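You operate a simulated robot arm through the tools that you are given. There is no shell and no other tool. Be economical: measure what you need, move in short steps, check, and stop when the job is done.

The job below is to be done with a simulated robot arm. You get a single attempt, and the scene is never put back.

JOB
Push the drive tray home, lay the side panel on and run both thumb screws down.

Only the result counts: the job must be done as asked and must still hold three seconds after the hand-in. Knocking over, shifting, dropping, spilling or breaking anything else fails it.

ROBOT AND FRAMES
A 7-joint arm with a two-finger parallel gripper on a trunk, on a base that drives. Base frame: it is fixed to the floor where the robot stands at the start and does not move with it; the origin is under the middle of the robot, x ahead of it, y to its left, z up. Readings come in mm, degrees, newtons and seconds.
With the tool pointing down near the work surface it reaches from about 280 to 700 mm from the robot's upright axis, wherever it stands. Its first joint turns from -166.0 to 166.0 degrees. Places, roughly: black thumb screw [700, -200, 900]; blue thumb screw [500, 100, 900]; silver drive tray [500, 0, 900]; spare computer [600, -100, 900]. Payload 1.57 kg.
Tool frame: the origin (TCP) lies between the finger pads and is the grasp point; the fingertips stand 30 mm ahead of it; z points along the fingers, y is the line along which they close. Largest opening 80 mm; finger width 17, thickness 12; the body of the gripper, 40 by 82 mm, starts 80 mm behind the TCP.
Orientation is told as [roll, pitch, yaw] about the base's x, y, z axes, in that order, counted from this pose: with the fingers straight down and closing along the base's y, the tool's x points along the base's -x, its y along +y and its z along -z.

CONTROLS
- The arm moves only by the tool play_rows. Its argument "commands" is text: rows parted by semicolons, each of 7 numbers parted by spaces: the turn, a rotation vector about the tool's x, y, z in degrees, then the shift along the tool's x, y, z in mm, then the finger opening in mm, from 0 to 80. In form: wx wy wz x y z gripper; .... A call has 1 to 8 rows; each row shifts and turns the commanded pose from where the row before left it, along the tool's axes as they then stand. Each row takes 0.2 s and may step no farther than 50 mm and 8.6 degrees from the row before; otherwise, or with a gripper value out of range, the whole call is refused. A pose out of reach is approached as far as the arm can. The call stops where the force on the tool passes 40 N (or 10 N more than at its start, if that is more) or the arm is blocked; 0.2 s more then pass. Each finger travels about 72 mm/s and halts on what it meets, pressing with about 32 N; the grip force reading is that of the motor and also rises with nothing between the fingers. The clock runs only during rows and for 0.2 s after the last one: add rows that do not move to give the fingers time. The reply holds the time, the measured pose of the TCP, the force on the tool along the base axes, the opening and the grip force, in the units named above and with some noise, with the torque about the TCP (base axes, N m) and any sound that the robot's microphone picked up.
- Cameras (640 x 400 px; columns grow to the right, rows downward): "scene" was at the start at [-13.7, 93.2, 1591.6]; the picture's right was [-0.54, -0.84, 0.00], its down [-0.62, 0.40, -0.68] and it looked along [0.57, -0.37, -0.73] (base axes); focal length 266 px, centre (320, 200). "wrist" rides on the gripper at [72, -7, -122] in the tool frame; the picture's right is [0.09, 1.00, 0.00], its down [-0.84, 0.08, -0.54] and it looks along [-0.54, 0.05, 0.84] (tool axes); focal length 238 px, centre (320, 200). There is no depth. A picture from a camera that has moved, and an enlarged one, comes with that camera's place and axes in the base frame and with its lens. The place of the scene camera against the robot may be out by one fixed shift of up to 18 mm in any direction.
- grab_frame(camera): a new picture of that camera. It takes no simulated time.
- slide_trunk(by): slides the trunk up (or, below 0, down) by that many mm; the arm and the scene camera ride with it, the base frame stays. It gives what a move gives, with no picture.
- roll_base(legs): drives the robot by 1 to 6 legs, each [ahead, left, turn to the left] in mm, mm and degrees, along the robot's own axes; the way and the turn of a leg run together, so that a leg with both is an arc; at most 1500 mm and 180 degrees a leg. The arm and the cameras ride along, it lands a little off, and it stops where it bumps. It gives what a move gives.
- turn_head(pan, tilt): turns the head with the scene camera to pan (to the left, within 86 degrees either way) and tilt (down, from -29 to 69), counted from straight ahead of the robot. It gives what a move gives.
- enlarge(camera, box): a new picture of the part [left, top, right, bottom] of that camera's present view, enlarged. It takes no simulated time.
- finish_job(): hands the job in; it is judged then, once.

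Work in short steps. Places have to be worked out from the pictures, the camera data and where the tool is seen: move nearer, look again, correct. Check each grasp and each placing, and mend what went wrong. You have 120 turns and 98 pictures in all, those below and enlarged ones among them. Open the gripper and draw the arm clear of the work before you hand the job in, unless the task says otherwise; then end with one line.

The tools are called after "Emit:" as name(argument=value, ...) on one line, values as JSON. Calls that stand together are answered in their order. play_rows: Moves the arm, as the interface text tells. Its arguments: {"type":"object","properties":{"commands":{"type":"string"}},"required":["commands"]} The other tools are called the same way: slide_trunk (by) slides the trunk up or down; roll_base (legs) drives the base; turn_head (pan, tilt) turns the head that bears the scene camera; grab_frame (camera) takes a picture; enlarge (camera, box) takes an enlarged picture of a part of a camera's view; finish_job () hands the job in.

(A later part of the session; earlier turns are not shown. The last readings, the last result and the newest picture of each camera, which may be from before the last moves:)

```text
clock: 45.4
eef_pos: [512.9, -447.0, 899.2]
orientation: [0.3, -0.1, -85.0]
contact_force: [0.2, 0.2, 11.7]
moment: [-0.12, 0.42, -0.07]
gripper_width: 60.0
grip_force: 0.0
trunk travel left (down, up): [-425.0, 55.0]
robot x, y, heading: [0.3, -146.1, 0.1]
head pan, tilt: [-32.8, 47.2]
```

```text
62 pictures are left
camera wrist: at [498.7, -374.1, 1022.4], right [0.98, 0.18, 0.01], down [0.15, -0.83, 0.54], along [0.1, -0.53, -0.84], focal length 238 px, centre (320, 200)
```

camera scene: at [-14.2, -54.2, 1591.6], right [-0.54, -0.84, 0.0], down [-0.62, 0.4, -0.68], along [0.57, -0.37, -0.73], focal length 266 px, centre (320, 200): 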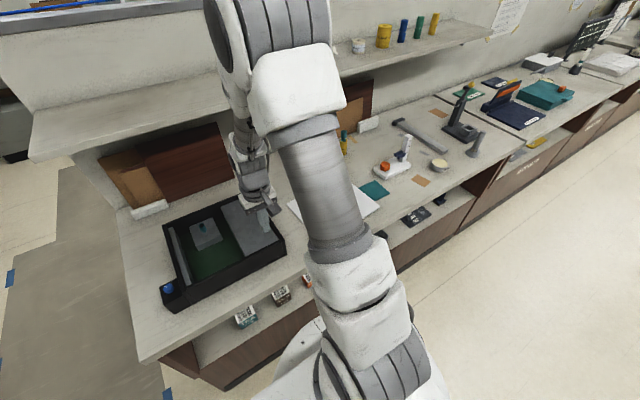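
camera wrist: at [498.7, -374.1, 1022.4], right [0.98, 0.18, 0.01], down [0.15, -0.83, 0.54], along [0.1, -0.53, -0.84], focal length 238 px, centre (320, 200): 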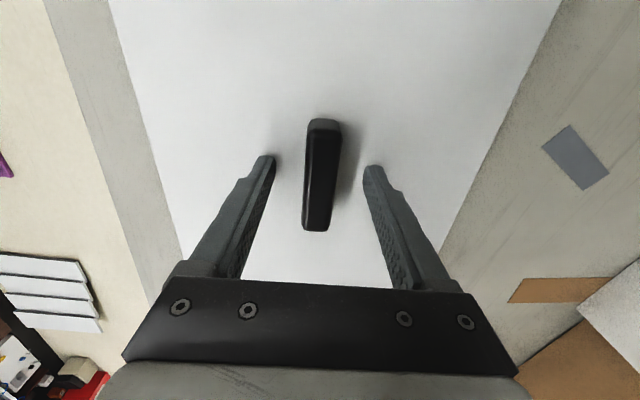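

The panel's top is at z≈869. I lift 2 mm and close on the handle.

Emit:
play_rows(commands="0 0 0 0 0 -4 60;0 0 0 0 0 0 20;0 0 0 0 0 0 0;0 0 0 0 0 0 0;0 0 0 0 0 0 0")

Emit:
play_rows(commands="0 0 0 0 0 -5 0;0 0 0 0 0 -10 0;0 0 0 0 0 -20 0;0 0 0 0 0 0 0")

Emit:
grab_frame(camera="wrist")

```text
clock: 46.6
eef_pos: [512.5, -444.8, 903.8]
orientation: [0.3, 0.0, -85.0]
contact_force: [0.0, 0.1, 0.7]
moment: [0.0, 0.0, 0.0]
gripper_width: 19.6
grip_force: 31.8
trunk travel left (down, up): [-425.0, 55.0]
robot x, y, heading: [0.3, -147.3, 0.0]
head pan, tilt: [-32.8, 47.2]
```

```text
clock: 47.6
eef_pos: [512.1, -445.9, 938.8]
orientation: [0.1, 0.0, -85.0]
contact_force: [-0.4, 0.7, -3.1]
moment: [0.01, -0.01, 0.01]
gripper_width: 19.5
grip_force: 32.0
trunk travel left (down, up): [-425.0, 55.0]
robot x, y, heading: [-3.0, -150.8, 0.3]
head pan, tilt: [-32.8, 47.2]
```

```text
61 pictures are left
camera wrist: at [499.2, -373.2, 1060.7], right [0.98, 0.18, 0.0], down [0.15, -0.83, 0.54], along [0.1, -0.53, -0.84], focal length 238 px, centre (320, 200)
```

wrist: 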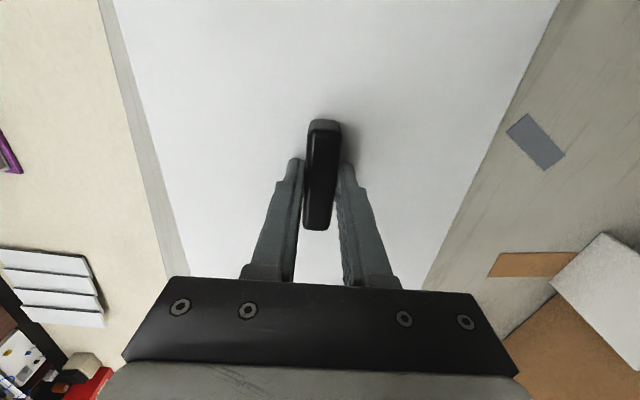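

The panel is lifted cleanly. I raise it higher and square it to the box (−5°).

Emit:
play_rows(commands="0 0 0 0 0 -40 0;0 0 0 0 0 -40 0;0 0 0 0 0 -40 0;0 0 0 0 0 -20 0;0 0 5 0 0 0 0;0 0 0 0 0 0 0")

Emit:
play_rows(commands="0 0 0 40 5 0 0;0 0 0 40 5 0 0;0 0 0 40 5 0 0;0 0 0 40 5 0 0;0 0 0 40 5 0 0;0 0 0 40 5 0 0;0 0 0 40 5 0 0;0 0 0 0 0 0 0")

Emit:
play_rows(commands="0 0 0 40 2 0 0;0 0 0 40 0 0 0;0 0 0 27 0 0 0;0 0 0 0 0 0 0;0 0 0 0 0 0 0")

Emit:
grab_frame(camera="wrist")

Emit:
grab_frame(camera="scene")

```text
clock: 49.0
eef_pos: [513.3, -446.6, 1076.8]
orientation: [0.2, 0.1, -90.1]
contact_force: [0.7, -0.4, -2.9]
moment: [-0.03, -0.03, 0.01]
gripper_width: 19.6
grip_force: 32.0
trunk travel left (down, up): [-425.0, 55.0]
robot x, y, heading: [0.5, -147.5, 0.1]
head pan, tilt: [-32.8, 47.2]
```

```text
clock: 50.8
eef_pos: [547.4, -163.4, 1078.3]
orientation: [0.2, 0.0, -90.1]
contact_force: [-0.3, -0.5, -4.5]
moment: [0.03, -0.01, 0.03]
gripper_width: 19.7
grip_force: 31.6
trunk travel left (down, up): [-425.0, 55.0]
robot x, y, heading: [0.8, -146.3, 0.0]
head pan, tilt: [-32.8, 47.2]
```

```text
clock: 52.0
eef_pos: [552.3, -58.1, 1077.6]
orientation: [0.2, 0.1, -90.0]
contact_force: [-0.4, -0.4, -3.9]
moment: [0.01, -0.02, -0.01]
gripper_width: 19.5
grip_force: 31.7
trunk travel left (down, up): [-425.0, 55.0]
robot x, y, heading: [-2.3, -148.2, 0.2]
head pan, tilt: [-32.8, 47.2]
```

```text
60 pictures are left
camera wrist: at [545.0, 14.0, 1198.5], right [1.0, 0.09, 0.0], down [0.07, -0.84, 0.54], along [0.05, -0.54, -0.84], focal length 238 px, centre (320, 200)
```

wrist: 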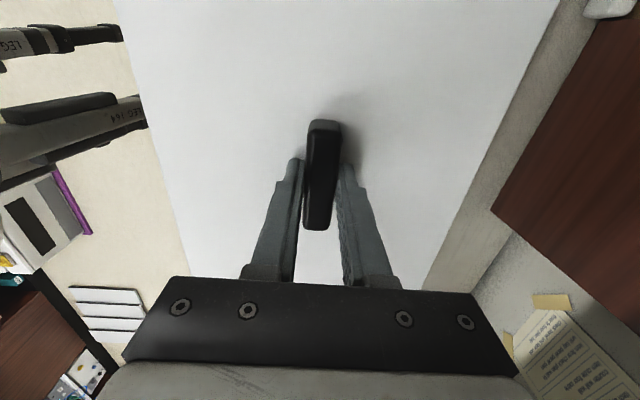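

```text
59 pictures are left
camera scene: at [-13.9, -54.0, 1591.6], right [-0.54, -0.84, 0.0], down [-0.62, 0.4, -0.68], along [0.57, -0.37, -0.73], focal length 266 px, centre (320, 200)
```

scene: 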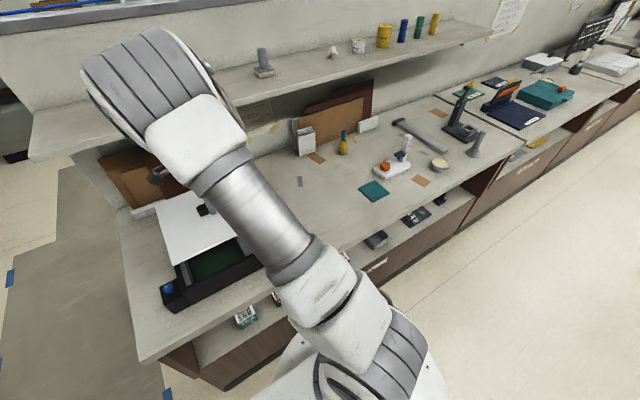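

Panel over the box. I lower it to about 20 mm above the rim and compare edges.

Emit:
play_rows(commands="0 0 0 0 -3 35 0;0 0 0 0 0 35 0;0 0 0 0 0 0 0;0 0 0 0 0 0 0")

Emit:
turn_head(pan=0, tilt=50)

Emit:
grab_frame(camera="scene")

```text
clock: 53.0
eef_pos: [551.3, -58.2, 1008.0]
orientation: [0.2, 0.0, -90.0]
contact_force: [0.0, 0.5, -2.7]
moment: [-0.02, 0.06, -0.03]
gripper_width: 19.7
grip_force: 32.1
trunk travel left (down, up): [-425.0, 55.0]
robot x, y, heading: [-1.0, -146.3, 0.2]
head pan, tilt: [-32.8, 47.2]
```

```text
clock: 54.0
eef_pos: [549.2, -57.1, 1006.8]
orientation: [0.3, 0.1, -90.0]
contact_force: [-0.6, 0.3, -3.0]
moment: [0.03, 0.03, -0.01]
gripper_width: 19.7
grip_force: 32.1
trunk travel left (down, up): [-425.0, 55.0]
robot x, y, heading: [-2.5, -152.3, -0.0]
head pan, tilt: [0.0, 50.0]
```

```text
58 pictures are left
camera scene: at [-3.7, -11.0, 1587.8], right [0.0, -1.0, 0.0], down [-0.77, 0.0, -0.64], along [0.64, 0.0, -0.77], focal length 266 px, centre (320, 200)
```

scene: 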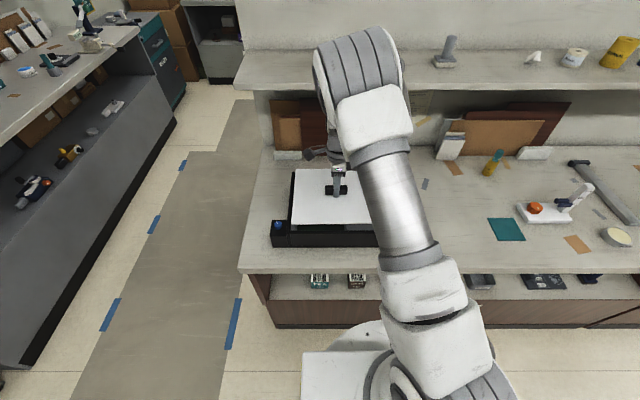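

Emit:
enlarge(camera="scene", box=[260, 155, 400, 255])

Emit:
grab_frame(camera="wrist")

```text
4.00 times, centred on (330, 205) of scene
camera zoom: at [-3.7, -11.0, 1587.8], right [0.0, -1.0, 0.0], down [-0.77, 0.0, -0.64], along [0.64, 0.0, -0.77], focal length 1063 px, centre (280, 180)
```

zoom: 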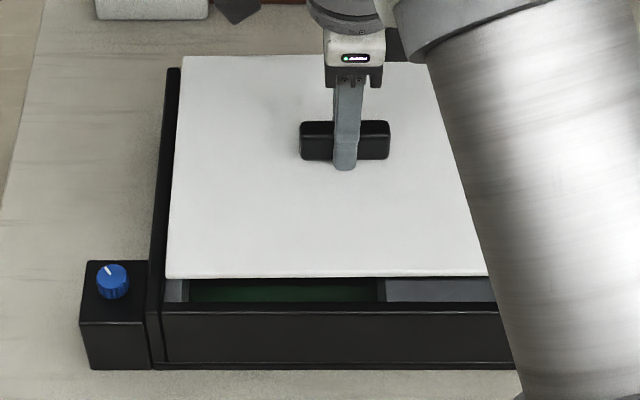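

```text
56 pictures are left
camera wrist: at [543.1, 15.3, 1129.8], right [1.0, 0.09, 0.0], down [0.08, -0.84, 0.54], along [0.05, -0.54, -0.84], focal length 238 px, centre (320, 200)
```

wrist: 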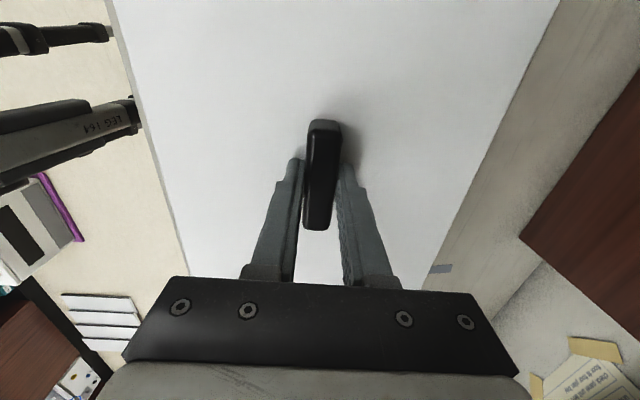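

Measured against the rim, the panel seems sized to drop inside the walls (inner about 268×234), resting on the inner block and rail tops. I lower to just above the rim and compare the edges again.

Emit:
play_rows(commands="0 0 0 3 0 10 0;0 0 0 0 0 8 0;0 0 0 0 0 0 0;0 0 0 0 0 0 0")

Emit:
enlarge(camera="scene", box=[285, 165, 341, 235])

Emit:
enlarge(camera="scene", box=[335, 160, 405, 245])

```text
clock: 55.0
eef_pos: [547.1, -56.0, 990.1]
orientation: [0.1, 0.0, -89.9]
contact_force: [0.2, -0.1, -3.5]
moment: [-0.02, -0.01, 0.01]
gripper_width: 19.8
grip_force: 32.1
trunk travel left (down, up): [-425.0, 55.0]
robot x, y, heading: [-0.6, -149.2, 0.0]
head pan, tilt: [0.0, 50.0]
```

```text
5.71 times, centred on (313, 200) of scene
camera zoom: at [-3.7, -10.9, 1587.8], right [0.0, -1.0, 0.0], down [-0.77, 0.0, -0.64], along [0.64, 0.0, -0.77], focal length 1519 px, centre (360, 200)
```

zoom: 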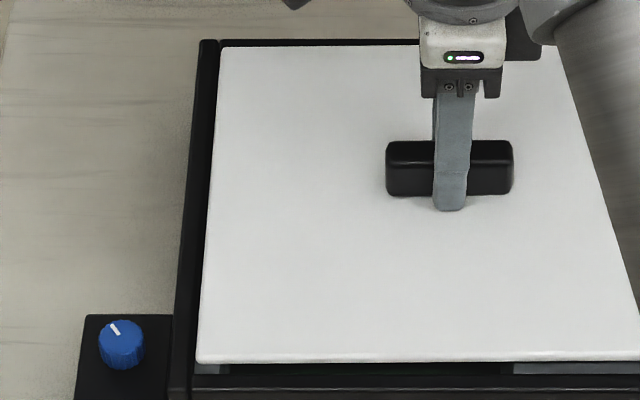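

```text
4.71 times, centred on (370, 202) of scene
camera zoom: at [-3.7, -10.9, 1587.8], right [0.0, -1.0, 0.0], down [-0.77, 0.0, -0.64], along [0.64, 0.0, -0.77], focal length 1251 px, centre (85, 188)
```

zoom: 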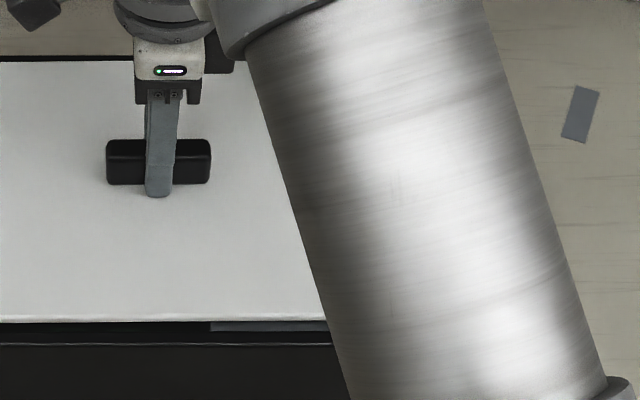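

The panel sits inside the walls on three sides with 2–5 mm gaps. I lower it gently, watching the force.

Emit:
play_rows(commands="0 0 0 0 2 4 0;0 0 0 0 0 3 0;0 0 0 0 0 3 0;0 0 0 0 0 2 0;0 0 0 0 0 0 0")

```text
clock: 56.2
eef_pos: [550.0, -56.7, 977.5]
orientation: [0.1, 0.0, -90.0]
contact_force: [0.3, 0.2, -2.9]
moment: [0.02, 0.0, 0.01]
gripper_width: 19.5
grip_force: 32.0
trunk travel left (down, up): [-425.0, 55.0]
robot x, y, heading: [-0.7, -148.8, -0.0]
head pan, tilt: [0.0, 50.0]
```

No contact yet at panel bottom ≈939, i.e. already below the rim. I go on in 2 mm steps.

Emit:
play_rows(commands="0 0 0 0 0 2 0;0 0 0 0 0 2 0;0 0 0 0 0 2 0;0 0 0 0 0 2 0;0 0 0 0 0 0 0")

Emit:
enlarge(camera="scene", box=[270, 160, 382, 240])

```text
clock: 57.4
eef_pos: [550.2, -56.0, 969.8]
orientation: [0.3, 0.1, -90.0]
contact_force: [1.3, 2.1, 5.6]
moment: [1.07, 0.32, -0.02]
gripper_width: 19.4
grip_force: 32.4
trunk travel left (down, up): [-425.0, 55.0]
robot x, y, heading: [-3.2, -146.7, -0.1]
head pan, tilt: [0.0, 50.0]
```

```text
5.00 times, centred on (326, 200) of scene
camera zoom: at [-4.2, -11.0, 1587.9], right [0.0, -1.0, 0.0], down [-0.77, 0.0, -0.64], along [0.64, 0.0, -0.77], focal length 1329 px, centre (290, 200)
```

zoom: 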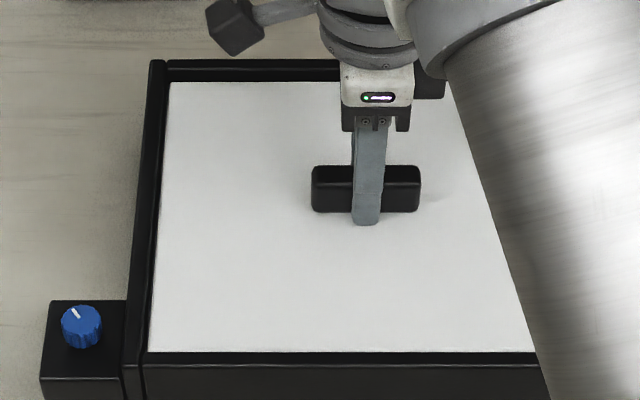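

The panel is inside the rim; the moment says the +y end touches first. I lower 3 mm more until both ends bear.

Emit:
play_rows(commands="0 0 0 0 0 1.5 0;0 0 0 0 0 1.5 0;0 0 0 0 0 0 0")

```text
clock: 58.2
eef_pos: [550.3, -55.2, 969.2]
orientation: [0.6, 0.0, -90.1]
contact_force: [2.6, 2.4, 26.1]
moment: [0.04, 0.88, 0.02]
gripper_width: 20.1
grip_force: 31.6
trunk travel left (down, up): [-425.0, 55.0]
robot x, y, heading: [0.7, -147.2, 0.1]
head pan, tilt: [0.0, 50.0]
```

Both ends bear now (no x-moment, 26 N). I ease off, open slowly, and rise to check.

Emit:
play_rows(commands="0 0 0 0 0 -2 0;0 0 0 0 0 0 30;0 0 0 0 0 0 60;0 0 0 0 0 0 60;0 0 0 0 0 -20 60;0 0 0 0 0 -40 60;0 0 0 0 0 -40 60;0 0 0 0 0 -40 60")

Emit:
enlarge(camera="scene", box=[260, 160, 400, 250])

Emit:
grab_frame(camera="wrist")

```text
clock: 60.0
eef_pos: [547.7, -55.2, 1110.1]
orientation: [0.1, -0.1, -90.0]
contact_force: [0.2, -0.2, 1.2]
moment: [0.01, -0.02, 0.0]
gripper_width: 60.1
grip_force: 0.0
trunk travel left (down, up): [-425.0, 55.0]
robot x, y, heading: [-2.4, -144.9, 0.1]
head pan, tilt: [0.0, 50.0]
```

```text
4.44 times, centred on (330, 205) of scene
camera zoom: at [-4.2, -11.0, 1587.8], right [0.0, -1.0, 0.0], down [-0.77, 0.0, -0.64], along [0.64, 0.0, -0.77], focal length 1181 px, centre (276, 178)
```

zoom: 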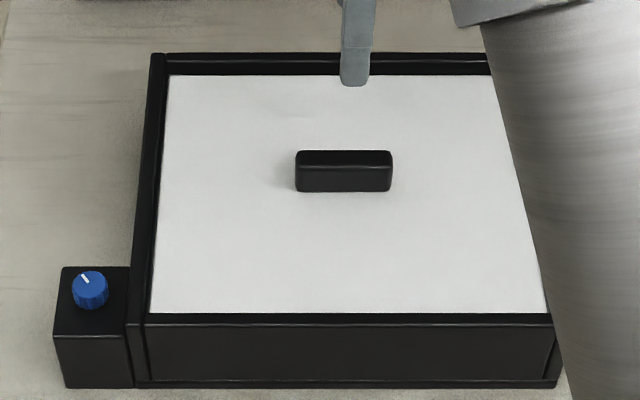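

```text
51 pictures are left
camera wrist: at [540.5, 17.2, 1232.8], right [1.0, 0.09, 0.0], down [0.08, -0.84, 0.54], along [0.05, -0.54, -0.84], focal length 238 px, centre (320, 200)
```

wrist: 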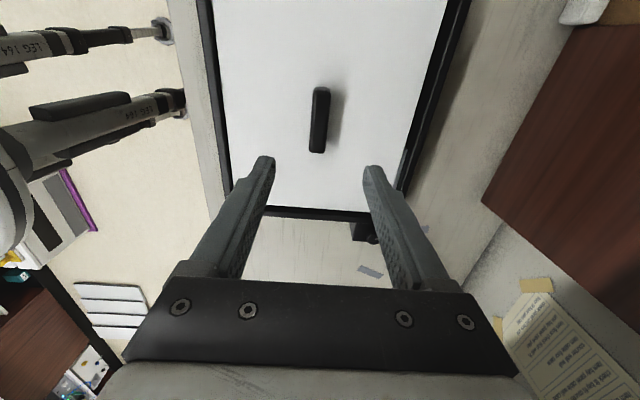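

The panel is seated inside the rim. Next the blue screw, judged to be at about (454,108,960): I move above it.

Emit:
play_rows(commands="0 0 0 41 -23 0 50;0 0 0 41 -23 0 50;0 0 0 41 -23 0 50;0 0 0 40 -24 0 50;0 0 0 0 0 40 50;0 0 0 0 0 0 50")

Emit:
grab_frame(camera="wrist")

Emit:
enlarge(camera="scene", box=[260, 200, 310, 250])

```text
clock: 61.4
eef_pos: [459.5, 107.9, 1065.8]
orientation: [0.1, 0.0, -89.9]
contact_force: [1.1, 0.4, -1.1]
moment: [0.02, 0.0, 0.0]
gripper_width: 50.0
grip_force: 0.1
trunk travel left (down, up): [-425.0, 55.0]
robot x, y, heading: [-2.0, -147.7, -0.2]
head pan, tilt: [0.0, 50.0]
```

```text
50 pictures are left
camera wrist: at [452.6, 179.9, 1188.2], right [1.0, 0.09, 0.0], down [0.08, -0.84, 0.54], along [0.05, -0.54, -0.84], focal length 238 px, centre (320, 200)
```

wrist: 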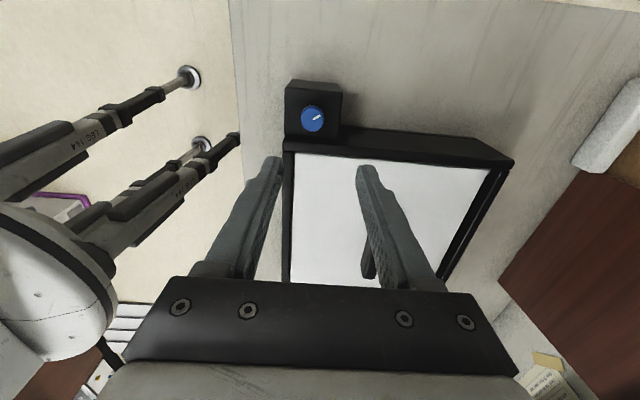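

```text
8.00 times, centred on (285, 225) of scene
camera zoom: at [-3.8, -11.0, 1587.8], right [0.0, -1.0, 0.0], down [-0.77, 0.0, -0.64], along [0.64, 0.0, -0.77], focal length 2127 px, centre (600, 0)
```

zoom: 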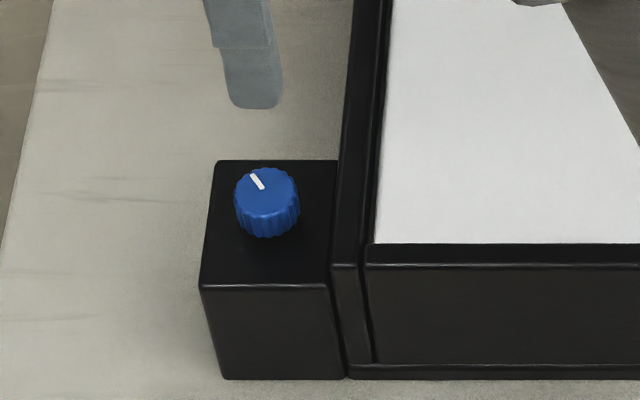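

The knob's post top is about z 931, knob ~24 mm wide near (451,116). I correct and go lower for another look.

Emit:
play_rows(commands="0 0 0 8 -8 25 50;0 0 0 0 0 25 50;0 0 0 0 0 0 50")

Emit:
grab_frame(camera="wrist")

Emit:
enlarge(camera="scene", box=[255, 180, 325, 250])

```text
clock: 62.2
eef_pos: [447.9, 115.6, 1015.8]
orientation: [0.2, 0.0, -90.0]
contact_force: [-0.1, 0.1, -0.1]
moment: [0.02, -0.04, 0.0]
gripper_width: 49.8
grip_force: 0.2
trunk travel left (down, up): [-425.0, 55.0]
robot x, y, heading: [2.9, -144.7, 0.0]
head pan, tilt: [0.0, 50.0]
```

```text
48 pictures are left
camera wrist: at [440.9, 187.7, 1137.6], right [1.0, 0.09, 0.0], down [0.07, -0.84, 0.54], along [0.05, -0.54, -0.84], focal length 238 px, centre (320, 200)
```

wrist: 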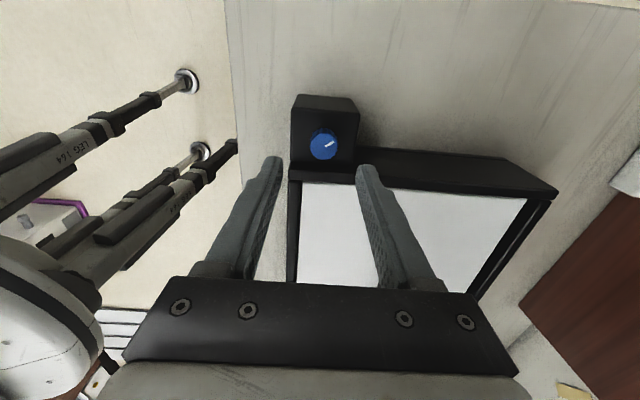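

```text
5.71 times, centred on (290, 215) of scene
camera zoom: at [-3.9, -11.0, 1587.8], right [0.0, -1.0, 0.0], down [-0.77, 0.0, -0.64], along [0.64, 0.0, -0.77], focal length 1519 px, centre (491, 114)
```

zoom: 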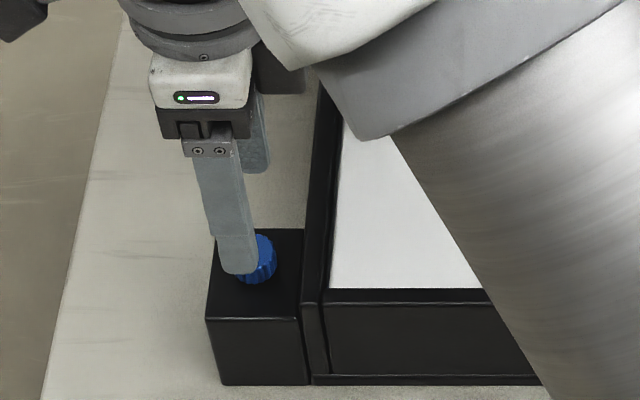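

The knob is at (451,116). I shift 3 mm in x and descend around it.

Emit:
play_rows(commands="0 0 0 1 3 25 50;0 0 0 0 0 15 50;0 0 0 0 0 5 50;0 0 0 0 0 0 50")

Emit:
grab_frame(camera="wrist")

Emit:
enlarge(camera="scene", box=[255, 180, 325, 250])

```text
clock: 63.2
eef_pos: [451.2, 115.6, 972.0]
orientation: [0.1, 0.0, -90.0]
contact_force: [0.5, -0.1, -1.2]
moment: [0.01, 0.03, 0.02]
gripper_width: 49.9
grip_force: 0.0
trunk travel left (down, up): [-425.0, 55.0]
robot x, y, heading: [0.3, -144.9, -0.2]
head pan, tilt: [0.0, 50.0]
```

```text
46 pictures are left
camera wrist: at [444.3, 188.6, 1094.4], right [1.0, 0.09, 0.0], down [0.08, -0.84, 0.54], along [0.05, -0.54, -0.84], focal length 238 px, centre (320, 200)
```

wrist: 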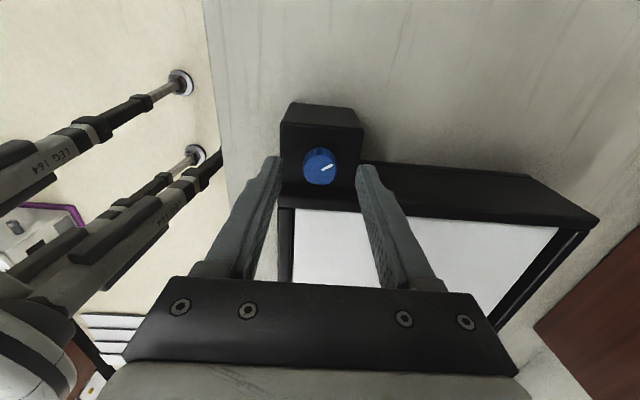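

```text
5.71 times, centred on (290, 215) of scene
camera zoom: at [-4.0, -11.0, 1587.8], right [0.0, -1.0, 0.0], down [-0.77, 0.0, -0.64], along [0.64, 0.0, -0.77], focal length 1519 px, centre (491, 114)
```

zoom: 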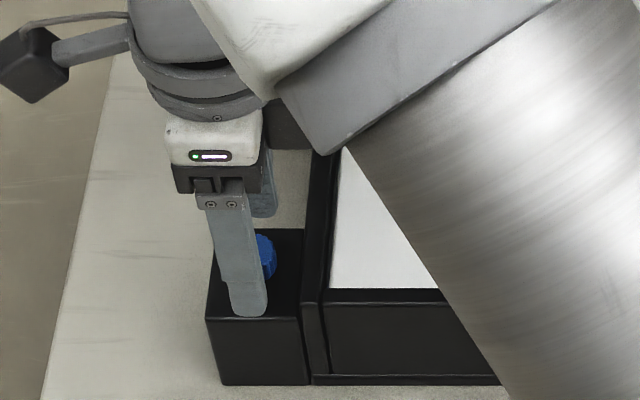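

The knob top is near z 941, centre (450.5,118). I shift 2 mm and go down until the tips are ~12 mm below its top or touch the post.

Emit:
play_rows(commands="0 0 0 2 0 5 50;0 0 0 0 0 4 50;0 0 0 0 0 3 50;0 0 0 0 0 2 50;0 0 0 0 0 0 50")

Emit:
enlarge(camera="wrist", box=[240, 80, 400, 220])

```text
clock: 64.4
eef_pos: [451.2, 119.2, 960.8]
orientation: [0.3, 0.1, -89.9]
contact_force: [-0.9, -0.5, 3.4]
moment: [-0.02, 0.14, 0.04]
gripper_width: 50.3
grip_force: 0.1
trunk travel left (down, up): [-425.0, 55.0]
robot x, y, heading: [-0.2, -146.1, -0.1]
head pan, tilt: [0.0, 50.0]
```

```text
2.86 times, centred on (320, 150) of wrist
camera zoom: at [444.4, 191.0, 1082.5], right [1.0, 0.09, 0.0], down [0.07, -0.84, 0.54], along [0.05, -0.54, -0.84], focal length 681 px, centre (320, 343)
```

zoom: 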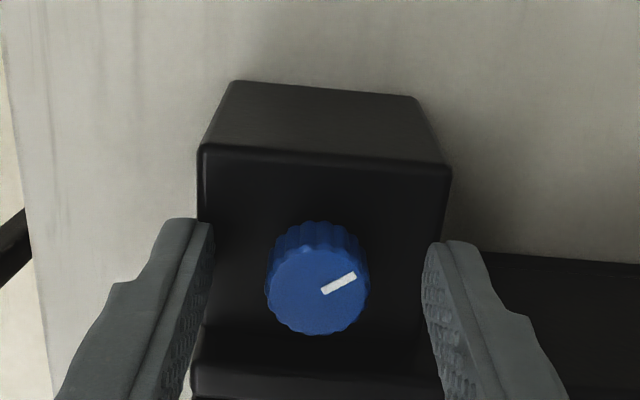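

The tips just touch the post top (z≈931). I lift 2 mm and grip the knob.

Emit:
play_rows(commands="0 0 0 -1 0 -3 50;0 0 0 0 0 0 15;0 0 0 0 0 0 15;0 0 0 0 0 0 15;0 0 0 0 0 0 15")

Emit:
enlarge(camera="wrist", box=[240, 80, 400, 220])

```text
clock: 65.6
eef_pos: [450.9, 118.2, 962.6]
orientation: [0.1, 0.0, -90.0]
contact_force: [-2.6, -0.8, -0.3]
moment: [-0.12, 0.41, 0.01]
gripper_width: 23.5
grip_force: 35.9
trunk travel left (down, up): [-425.0, 55.0]
robot x, y, heading: [-1.5, -146.8, -0.1]
head pan, tilt: [0.0, 50.0]
```

```text
2.86 times, centred on (320, 150) of wrist
camera zoom: at [444.3, 190.2, 1084.9], right [1.0, 0.09, 0.0], down [0.08, -0.84, 0.54], along [0.05, -0.54, -0.84], focal length 681 px, centre (320, 343)
```

zoom: 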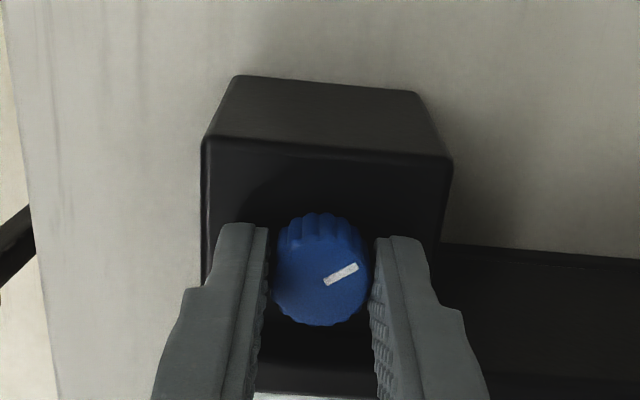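

The knob is gripped (23.5 mm). I turn it clockwise, a first 24° with a check.

Emit:
play_rows(commands="0 0 8 0 0 0 15;0 0 8 0 0 0 15;0 0 8 0 0 0 15;0 0 0 0 0 0 15")

Emit:
enlarge(camera="wrist", box=[240, 80, 400, 220])

```text
clock: 66.6
eef_pos: [451.4, 117.4, 964.0]
orientation: [0.2, 0.1, -114.1]
contact_force: [-1.5, -1.3, -7.1]
moment: [-0.05, 0.37, -0.02]
gripper_width: 23.6
grip_force: 35.7
trunk travel left (down, up): [-425.0, 55.0]
robot x, y, heading: [2.2, -146.6, -0.1]
head pan, tilt: [0.0, 50.0]
```

```text
2.86 times, centred on (320, 150) of wrist
camera zoom: at [474.0, 186.6, 1085.0], right [0.95, -0.32, 0.0], down [-0.27, -0.8, 0.54], along [-0.17, -0.51, -0.84], focal length 681 px, centre (320, 343)
```

zoom: 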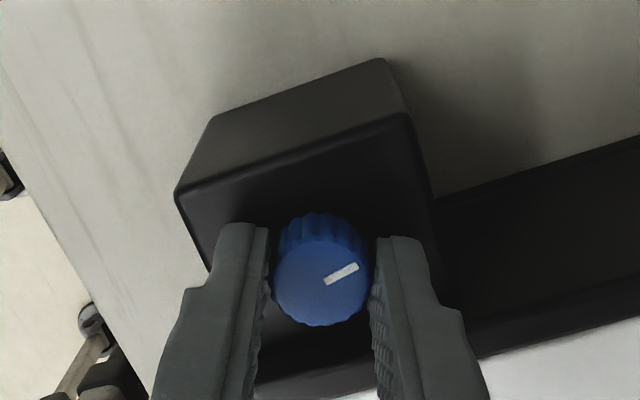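

The knob turns with the hand and draws the tool down (−7 N), so clockwise is right. I continue, following it down.

Emit:
play_rows(commands="0 0 8 0 0 1 15;0 0 8 0 0 0.5 15;0 0 8 0 0 0.5 15;0 0 8 0 0 0.5 15;0 0 8 0 0 0.5 15;0 0 8 0 0 0.5 15;0 0 8 0 0 0.5 15;0 0 0 0 0 0 15")

```text
clock: 68.4
eef_pos: [449.9, 116.9, 960.0]
orientation: [0.0, 0.4, -170.1]
contact_force: [3.3, -0.6, 22.7]
moment: [0.07, -0.53, -0.06]
gripper_width: 23.3
grip_force: 35.5
trunk travel left (down, up): [-425.0, 55.0]
robot x, y, heading: [-3.3, -149.1, 0.1]
head pan, tilt: [0.0, 50.0]
```

The tips now press on the post; I ease up 3 mm and turn further.

Emit:
play_rows(commands="0 0 0 0 0 -3 15;0 0 8 0 0 0 15;0 0 8 0 0 0 15;0 0 8 0 0 0 15;0 0 8 0 0 0 15;0 0 0 0 0 0 15")

Emit:
enlarge(camera="wrist", box=[240, 80, 400, 220])

```text
clock: 69.8
eef_pos: [453.1, 118.2, 959.2]
orientation: [0.1, 0.2, 170.0]
contact_force: [6.6, 2.4, -7.3]
moment: [-0.12, -1.15, -0.01]
gripper_width: 23.1
grip_force: 34.8
out of reach, approached as far as the arm can: row 4, 5
trunk travel left (down, up): [-425.0, 55.0]
robot x, y, heading: [1.7, -144.8, 0.2]
head pan, tilt: [0.0, 50.0]
```

```text
2.86 times, centred on (320, 150) of wrist
camera zoom: at [522.5, 112.7, 1083.1], right [-0.08, -1.0, 0.0], down [-0.84, 0.07, 0.54], along [-0.54, 0.04, -0.84], focal length 681 px, centre (320, 343)
```

zoom: 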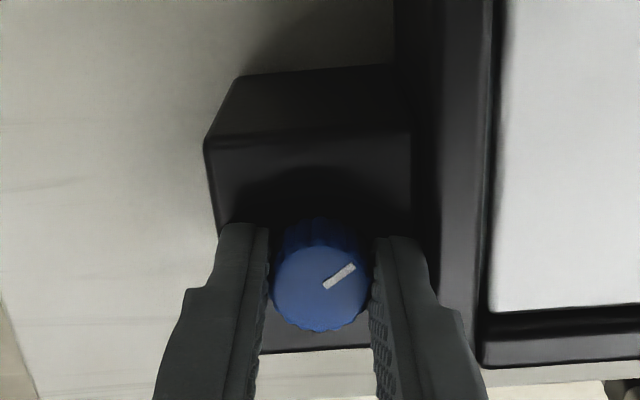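

The wrist limit is at yaw ≈ −190°. I open just slightly (the wall is near), lift off, and wind back counter-clockwise for a longer stroke.

Emit:
play_rows(commands="0 0 -5 0 0 0 28;0 0 0 0 0 0 28;0 0 0 0 0 -15 28;0 0 0 0 0 -15 28;0 0 0 0 0 0 50")

Emit:
play_rows(commands="0 0 -8.5 0 0 0 50;0 0 -8.5 0 0 0 50;0 0 -8.5 0 0 0 50;0 0 -8.5 0 0 0 50;0 0 -8.5 0 0 0 50;0 0 -8.5 0 0 0 50;0 0 -8.5 0 0 0 50;0 0 -8.5 0 0 0 50")

Emit:
play_rows(commands="0 0 -8.5 0 0 0 50;0 0 -8.5 0 0 0 50;0 0 -8.5 0 0 0 50;0 0 -8.5 0 0 0 50;0 0 -8.5 0 0 0 50;0 0 -8.5 0 0 0 50;0 0 -8.5 0 0 0 50;0 0 -8.5 0 0 0 50")

Emit:
play_rows(commands="0 0 -8.5 0 0 0 50;0 0 -8.5 0 0 0 50;0 0 -8.5 0 0 0 50;0 0 -8.5 0 0 0 50;0 0 -8.5 0 0 0 50;0 0 -8.5 0 0 0 50;0 0 -8.5 0 0 0 50;0 0 -8.5 0 0 0 50")

Emit:
play_rows(commands="0 0 -8.5 0 0 0 50;0 0 -8.5 0 0 0 50;0 0 -8.5 0 0 0 50;0 0 -8.5 0 0 0 50;0 0 -8.5 0 0 0 50;0 0 -8.5 0 0 0 50;0 0 -8 0 0 0 50;0 0 0 0 0 0 50")

Emit:
grab_frame(camera="wrist")

```text
clock: 71.0
eef_pos: [451.9, 116.4, 993.7]
orientation: [0.0, 0.2, 175.0]
contact_force: [0.3, 0.2, 0.1]
moment: [0.0, -0.02, 0.02]
gripper_width: 49.9
grip_force: 0.0
trunk travel left (down, up): [-425.0, 55.0]
robot x, y, heading: [-0.5, -144.8, 0.1]
head pan, tilt: [0.0, 50.0]
```

```text
clock: 72.8
eef_pos: [450.8, 115.5, 991.6]
orientation: [0.2, 0.2, -116.8]
contact_force: [-0.4, 0.5, -0.1]
moment: [-0.03, -0.01, 0.0]
gripper_width: 49.9
grip_force: 0.0
trunk travel left (down, up): [-425.0, 55.0]
robot x, y, heading: [0.3, -147.7, -0.2]
head pan, tilt: [0.0, 50.0]
```

```text
clock: 74.6
eef_pos: [451.1, 117.2, 991.4]
orientation: [0.3, -0.1, -48.9]
contact_force: [-0.8, -0.4, 0.8]
moment: [0.01, -0.03, -0.02]
gripper_width: 49.8
grip_force: 0.0
trunk travel left (down, up): [-425.0, 55.0]
robot x, y, heading: [2.1, -148.9, 0.1]
head pan, tilt: [0.0, 50.0]
```

```text
clock: 76.4
eef_pos: [449.8, 118.5, 990.3]
orientation: [0.0, -0.3, 19.2]
contact_force: [-0.1, 0.0, 0.7]
moment: [-0.01, 0.01, -0.02]
gripper_width: 50.1
grip_force: 0.0
trunk travel left (down, up): [-425.0, 55.0]
robot x, y, heading: [0.4, -146.3, -0.1]
head pan, tilt: [0.0, 50.0]
```

```text
clock: 78.2
eef_pos: [450.3, 117.5, 991.9]
orientation: [-0.2, -0.1, 78.1]
contact_force: [0.1, 0.6, -0.6]
moment: [0.0, 0.01, -0.02]
gripper_width: 50.2
grip_force: 0.0
trunk travel left (down, up): [-425.0, 55.0]
robot x, y, heading: [0.7, -150.2, 0.0]
head pan, tilt: [0.0, 50.0]
```

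```text
40 pictures are left
camera wrist: at [441.9, 46.0, 1113.5], right [-0.99, 0.11, 0.0], down [0.09, 0.83, 0.54], along [0.07, 0.54, -0.84], focal length 238 px, centre (320, 200)
```

wrist: 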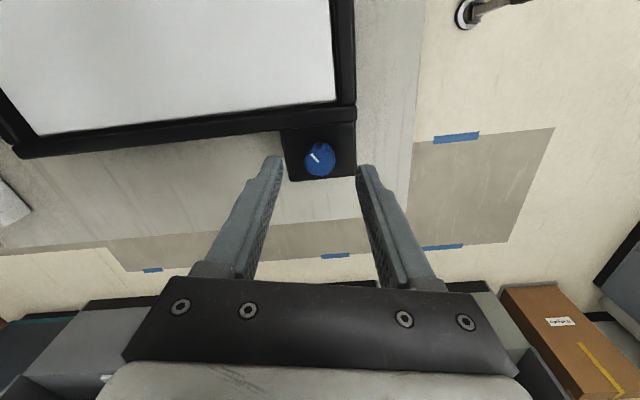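

Yaw +78°. I descend onto the knob again, grip, and start the long clockwise stroke.

Emit:
play_rows(commands="0 0 0 0 0 15 50;0 0 0 0 0 12 50;0 0 0 0 0 2 50;0 0 0 0 0 0 15;0 0 0 0 0 0 15;0 0 0 0 0 0 15;0 0 0 0 0 0 15")

Emit:
play_rows(commands="0 0 8.3 0 0 0 15;0 0 8.3 0 0 0 15;0 0 8.3 0 0 0 15;0 0 8.3 0 0 0 15;0 0 8.3 0 0 0 15;0 0 8.3 0 0 0 15;0 0 8.3 0 0 0 15;0 0 8.3 0 0 0 15")

```text
clock: 79.8
eef_pos: [450.7, 117.3, 961.6]
orientation: [-0.1, -0.1, 78.0]
contact_force: [-3.1, 0.3, -2.7]
moment: [0.16, 0.21, 0.04]
gripper_width: 23.1
grip_force: 35.5
trunk travel left (down, up): [-425.0, 55.0]
robot x, y, heading: [2.6, -147.3, -0.1]
head pan, tilt: [0.0, 50.0]
```

```text
clock: 81.6
eef_pos: [450.6, 117.5, 960.5]
orientation: [-0.1, -0.3, 11.6]
contact_force: [-4.9, 0.2, -10.2]
moment: [0.01, -0.2, 0.0]
gripper_width: 23.2
grip_force: 36.0
trunk travel left (down, up): [-425.0, 55.0]
robot x, y, heading: [-5.8, -145.8, -0.1]
head pan, tilt: [0.0, 50.0]
```

The knob turns and pulls down moderately (−10 N). I continue clockwise.

Emit:
play_rows(commands="0 0 8.3 0 0 0 15;0 0 8.3 0 0 0 15;0 0 8.3 0 0 0 15;0 0 8.3 0 0 0 15;0 0 8.3 0 0 0 15;0 0 8.3 0 0 0 15;0 0 8.3 0 0 0 15;0 0 8.3 0 0 0 15")

Emit:
play_rows(commands="0 0 8.3 0 0 0 15;0 0 8.3 0 0 0 15;0 0 8.3 0 0 0 15;0 0 8.3 0 0 0 15;0 0 8.3 0 0 0 15;0 0 8.3 0 0 0 15;0 0 8.3 0 0 0 15;0 0 8.3 0 0 0 15")

Emit:
play_rows(commands="0 0 8.3 0 0 0 15;0 0 8.3 0 0 0 15;0 0 8.3 0 0 0 15;0 0 8.3 0 0 0 15;0 0 8.3 0 0 0 15;0 0 8.3 0 0 0 15;0 0 0 0 0 0 15")

Emit:
enlarge(camera="wrist", box=[240, 80, 400, 220])

```text
clock: 83.4
eef_pos: [451.1, 116.7, 962.1]
orientation: [0.1, -0.2, -55.0]
contact_force: [-5.0, -1.7, -10.4]
moment: [-0.47, -0.09, 0.38]
gripper_width: 23.9
grip_force: 36.0
trunk travel left (down, up): [-425.0, 55.0]
robot x, y, heading: [0.5, -144.1, 0.0]
head pan, tilt: [0.0, 50.0]
```

```text
clock: 85.2
eef_pos: [451.1, 117.0, 961.0]
orientation: [0.2, 0.2, -121.3]
contact_force: [-2.5, 1.5, 0.5]
moment: [0.01, 0.04, 0.18]
gripper_width: 24.3
grip_force: 20.3
trunk travel left (down, up): [-425.0, 55.0]
robot x, y, heading: [0.7, -147.2, -0.0]
head pan, tilt: [0.0, 50.0]
```

```text
clock: 86.8
eef_pos: [450.5, 118.2, 961.2]
orientation: [0.0, 0.4, -171.1]
contact_force: [-0.2, 4.9, 6.1]
moment: [0.03, 0.11, 0.24]
gripper_width: 23.3
grip_force: 35.5
trunk travel left (down, up): [-425.0, 55.0]
robot x, y, heading: [-1.4, -148.1, 0.5]
head pan, tilt: [0.0, 50.0]
```

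```text
2.86 times, centred on (320, 150) of wrist
camera zoom: at [520.1, 136.1, 1084.6], right [0.25, -0.97, 0.0], down [-0.82, -0.21, 0.54], along [-0.52, -0.13, -0.84], focal length 681 px, centre (320, 343)
```

zoom: 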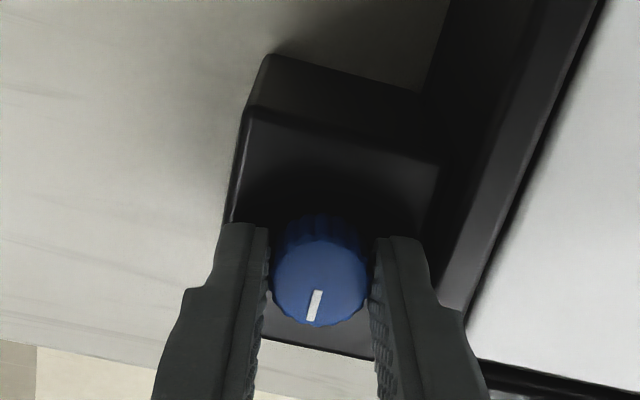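

The torque jumped (0.38 N m) about 200° from the start and the fingers then slipped round the knob with its mark standing still: the blue screw is down. I release carefully, lift and check it.

Emit:
play_rows(commands="0 0 -5 0 0 0 28;0 0 0 0 0 0 28;0 0 0 0 0 -15 28;0 0 0 0 0 -40 28;0 0 0 0 0 -45 50;0 0 0 0 0 0 50")

Emit:
enlarge(camera="wrist", box=[240, 60, 400, 200])

Emit:
enlarge(camera="scene", box=[260, 160, 400, 250])

```text
clock: 88.2
eef_pos: [450.2, 117.3, 1061.4]
orientation: [0.1, 0.4, -166.0]
contact_force: [-0.7, 0.7, -0.7]
moment: [0.0, -0.01, -0.02]
gripper_width: 49.8
grip_force: 0.1
trunk travel left (down, up): [-425.0, 55.0]
robot x, y, heading: [-1.7, -148.5, 0.1]
head pan, tilt: [0.0, 50.0]
```

```text
2.86 times, centred on (320, 130) of wrist
camera zoom: at [517.1, 142.3, 1183.9], right [0.33, -0.94, 0.0], down [-0.8, -0.28, 0.54], along [-0.51, -0.18, -0.84], focal length 681 px, centre (320, 400)
```

zoom: 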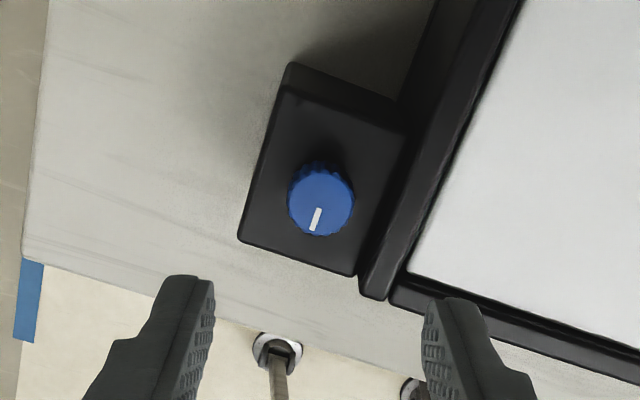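

```text
4.44 times, centred on (330, 205) of scene
camera zoom: at [-4.1, -11.0, 1587.8], right [0.0, -1.0, 0.0], down [-0.77, 0.0, -0.64], along [0.64, 0.0, -0.77], focal length 1181 px, centre (276, 178)
```

zoom: 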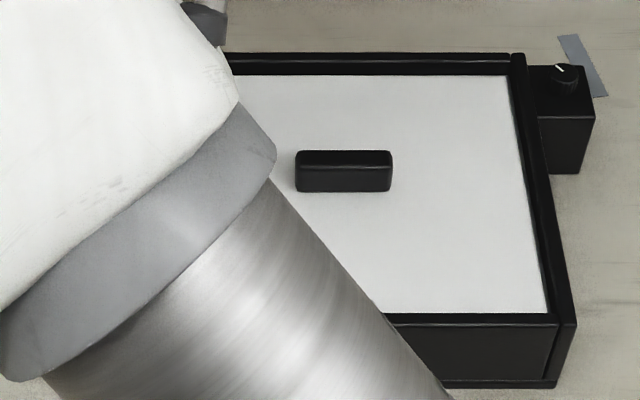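

Blue is seated. The black knob should be at about (651,−229) with the same heights. I first wind the wrist back to yaw ≈ +90° at this height.

Emit:
play_rows(commands="0 0 -8.5 0 0 0 50;0 0 -8.5 0 0 0 50;0 0 -8.5 0 0 0 50;0 0 -8.5 0 0 0 50;0 0 -8.5 0 0 0 50;0 0 -8.5 0 0 0 50;0 0 -8.5 0 0 0 50;0 0 -8.5 0 0 0 50")

Emit:
play_rows(commands="0 0 -8.5 0 0 0 50;0 0 -8.5 0 0 0 50;0 0 -8.5 0 0 0 50;0 0 -8.5 0 0 0 50;0 0 -8.5 0 0 0 50;0 0 -8.5 0 0 0 50;0 0 -8.5 0 0 0 50;0 0 -8.5 0 0 0 50")

Emit:
play_rows(commands="0 0 -8.5 0 0 0 50;0 0 -8.5 0 0 0 50;0 0 -8.5 0 0 0 50;0 0 -8.5 0 0 0 50;0 0 -8.5 0 0 0 50;0 0 -8.5 0 0 0 50;0 0 -8.5 0 0 0 50;0 0 -8.5 0 0 0 50")

Emit:
play_rows(commands="0 0 -8.5 0 0 0 50;0 0 -8.5 0 0 0 50;0 0 -8.5 0 0 0 50;0 0 -8.5 0 0 0 50;0 0 -8.5 0 0 0 50;0 0 -8.5 0 0 0 50;0 0 0 0 0 0 50")

```text
clock: 90.0
eef_pos: [451.1, 117.2, 1061.8]
orientation: [0.3, 0.0, -97.9]
contact_force: [-0.3, 0.0, 0.2]
moment: [0.01, 0.0, 0.03]
gripper_width: 49.9
grip_force: 0.1
trunk travel left (down, up): [-425.0, 55.0]
robot x, y, heading: [0.3, -147.7, -0.2]
head pan, tilt: [0.0, 50.0]
```

```text
clock: 91.8
eef_pos: [451.1, 116.4, 1061.1]
orientation: [0.2, -0.1, -29.8]
contact_force: [0.6, -0.3, 0.5]
moment: [0.05, 0.01, 0.0]
gripper_width: 49.9
grip_force: 0.1
trunk travel left (down, up): [-425.0, 55.0]
robot x, y, heading: [-0.4, -146.6, 0.1]
head pan, tilt: [0.0, 50.0]
```

```text
clock: 93.6
eef_pos: [450.8, 115.0, 1062.0]
orientation: [-0.1, -0.2, 38.2]
contact_force: [-0.8, -0.1, -0.4]
moment: [-0.03, 0.01, -0.03]
gripper_width: 50.0
grip_force: 0.1
trunk travel left (down, up): [-425.0, 55.0]
robot x, y, heading: [-1.1, -142.7, 0.1]
head pan, tilt: [0.0, 50.0]
```

```text
clock: 95.2
eef_pos: [450.6, 115.6, 1062.7]
orientation: [-0.2, -0.1, 89.1]
contact_force: [-0.2, 0.0, -0.3]
moment: [0.0, -0.01, 0.02]
gripper_width: 50.0
grip_force: 0.0
trunk travel left (down, up): [-425.0, 55.0]
robot x, y, heading: [1.7, -149.9, -0.0]
head pan, tilt: [0.0, 50.0]
```

Now across to the black screw at height.

Emit:
play_rows(commands="0 0 0 43 -24 0 50;0 0 0 43 -24 0 50;0 0 0 43 -24 0 50;0 0 0 43 -24 0 50;0 0 0 43 -24 0 50;0 0 0 43 -24 0 50;0 0 0 43 -24 0 50;0 0 0 40 -24 0 50")

Emit:
grab_frame(camera="wrist")

```text
clock: 97.0
eef_pos: [640.8, -226.4, 1064.7]
orientation: [-0.2, 0.0, 89.0]
contact_force: [0.3, 0.8, -0.3]
moment: [-0.01, -0.01, -0.01]
gripper_width: 50.0
grip_force: 0.0
trunk travel left (down, up): [-425.0, 55.0]
robot x, y, heading: [2.1, -144.3, 0.0]
head pan, tilt: [0.0, 50.0]
```

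```text
36 pictures are left
camera wrist: at [645.8, -297.0, 1187.3], right [-1.0, -0.08, 0.0], down [-0.07, 0.84, 0.54], along [-0.04, 0.54, -0.84], focal length 238 px, centre (320, 200)
```

wrist: 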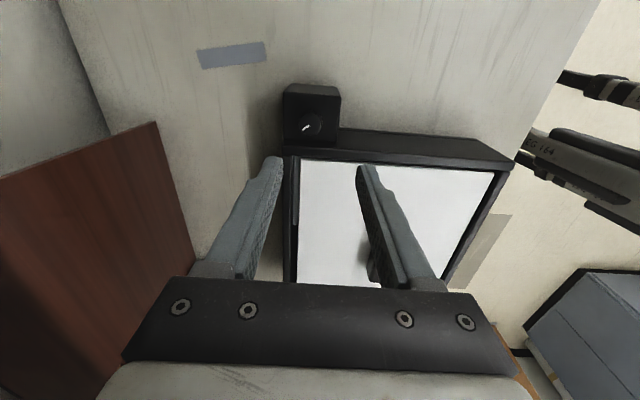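

The black knob is at about (651.5,−229.4). I correct and descend 55 mm, then look.

Emit:
play_rows(commands="0 0 0 3 -10 25 50;0 0 0 0 0 30 50;0 0 0 0 0 0 50")

Emit:
grab_frame(camera="wrist")

```text
clock: 97.8
eef_pos: [649.0, -227.2, 1009.7]
orientation: [-0.4, -0.1, 88.9]
contact_force: [0.2, -0.3, -0.8]
moment: [-0.01, 0.01, -0.03]
gripper_width: 49.9
grip_force: 0.0
trunk travel left (down, up): [-425.0, 55.0]
robot x, y, heading: [-0.8, -143.4, 0.4]
head pan, tilt: [0.0, 50.0]
```

```text
35 pictures are left
camera wrist: at [654.0, -298.7, 1132.1], right [-1.0, -0.08, 0.0], down [-0.07, 0.84, 0.54], along [-0.04, 0.54, -0.84], focal length 238 px, centre (320, 200)
```

wrist: 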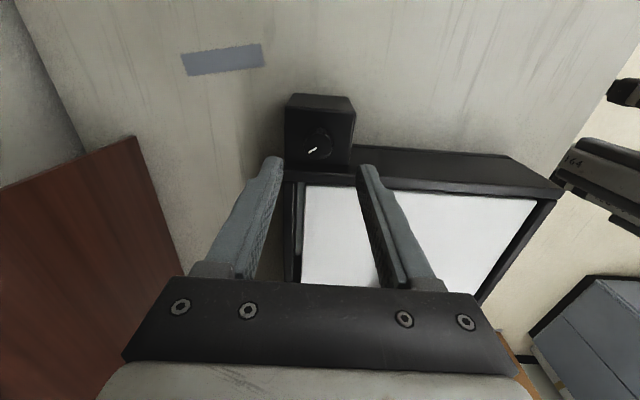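

Knob at about (653,−229.5). Small correction, then I lower around it.

Emit:
play_rows(commands="0 0 0 2 -3 25 50;0 0 0 0 0 14 50;0 0 0 0 0 5 50;0 0 0 0 0 0 50")

Emit:
enlarge(camera="wrist", box=[240, 80, 400, 220])

```text
clock: 98.8
eef_pos: [651.8, -230.4, 965.4]
orientation: [-0.3, 0.0, 89.0]
contact_force: [0.1, 1.2, 0.8]
moment: [-0.01, 0.01, 0.02]
gripper_width: 49.7
grip_force: 0.0
trunk travel left (down, up): [-425.0, 55.0]
robot x, y, heading: [3.3, -146.1, -0.3]
head pan, tilt: [0.0, 50.0]
```

```text
2.86 times, centred on (320, 150) of wrist
camera zoom: at [656.3, -301.7, 1087.9], right [-1.0, -0.08, 0.0], down [-0.07, 0.84, 0.54], along [-0.04, 0.54, -0.84], focal length 681 px, centre (320, 343)
```

zoom: 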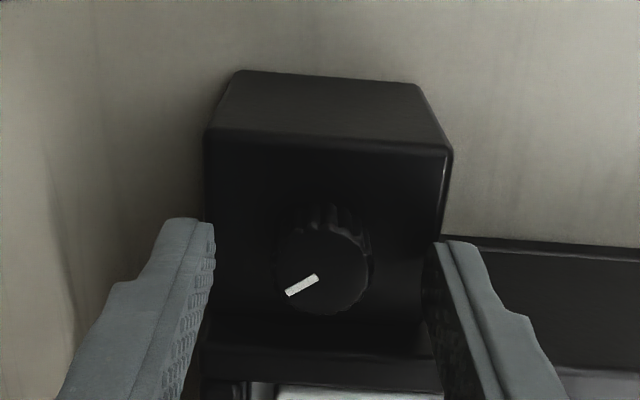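

Centred. I lower 3 mm, grip, and turn the first stretch clockwise.

Emit:
play_rows(commands="0 0 0 0 0 3 50;0 0 0 0 0 0 15;0 0 0 0 0 0 15;0 0 0 0 0 0 15;0 0 0 0 0 0 15")

Emit:
play_rows(commands="0 0 8.3 0 0 0 15;0 0 8.3 0 0 0 15;0 0 8.3 0 0 0 15;0 0 8.3 0 0 0 15;0 0 8.3 0 0 0 15;0 0 8.3 0 0 0 15;0 0 8.3 0 0 0 15;0 0 8.3 0 0 0 15")

Emit:
enlarge(camera="wrist", box=[240, 80, 400, 220])

```text
clock: 100.0
eef_pos: [651.6, -231.0, 963.1]
orientation: [-0.3, 0.1, 88.9]
contact_force: [5.2, -0.7, -0.2]
moment: [0.03, 0.24, -0.04]
gripper_width: 23.6
grip_force: 36.0
trunk travel left (down, up): [-425.0, 55.0]
robot x, y, heading: [-1.9, -148.1, 0.0]
head pan, tilt: [0.0, 50.0]
```

```text
clock: 101.8
eef_pos: [651.5, -232.4, 961.6]
orientation: [-0.4, -0.5, 22.5]
contact_force: [14.5, -5.0, 19.8]
moment: [0.03, 0.14, 0.0]
gripper_width: 23.5
grip_force: 35.5
trunk travel left (down, up): [-425.0, 55.0]
robot x, y, heading: [-2.0, -146.8, -0.1]
head pan, tilt: [0.0, 50.0]
```

```text
2.86 times, centred on (320, 150) of wrist
camera zoom: at [586.6, -264.6, 1084.3], right [-0.47, 0.89, -0.01], down [0.74, 0.39, 0.55], along [0.49, 0.25, -0.84], focal length 681 px, centre (320, 343)
```

zoom: 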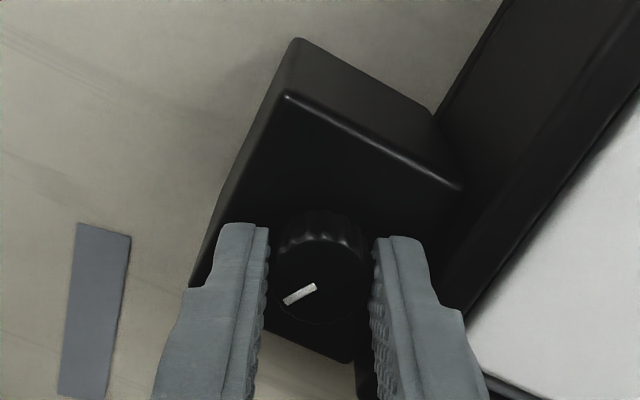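

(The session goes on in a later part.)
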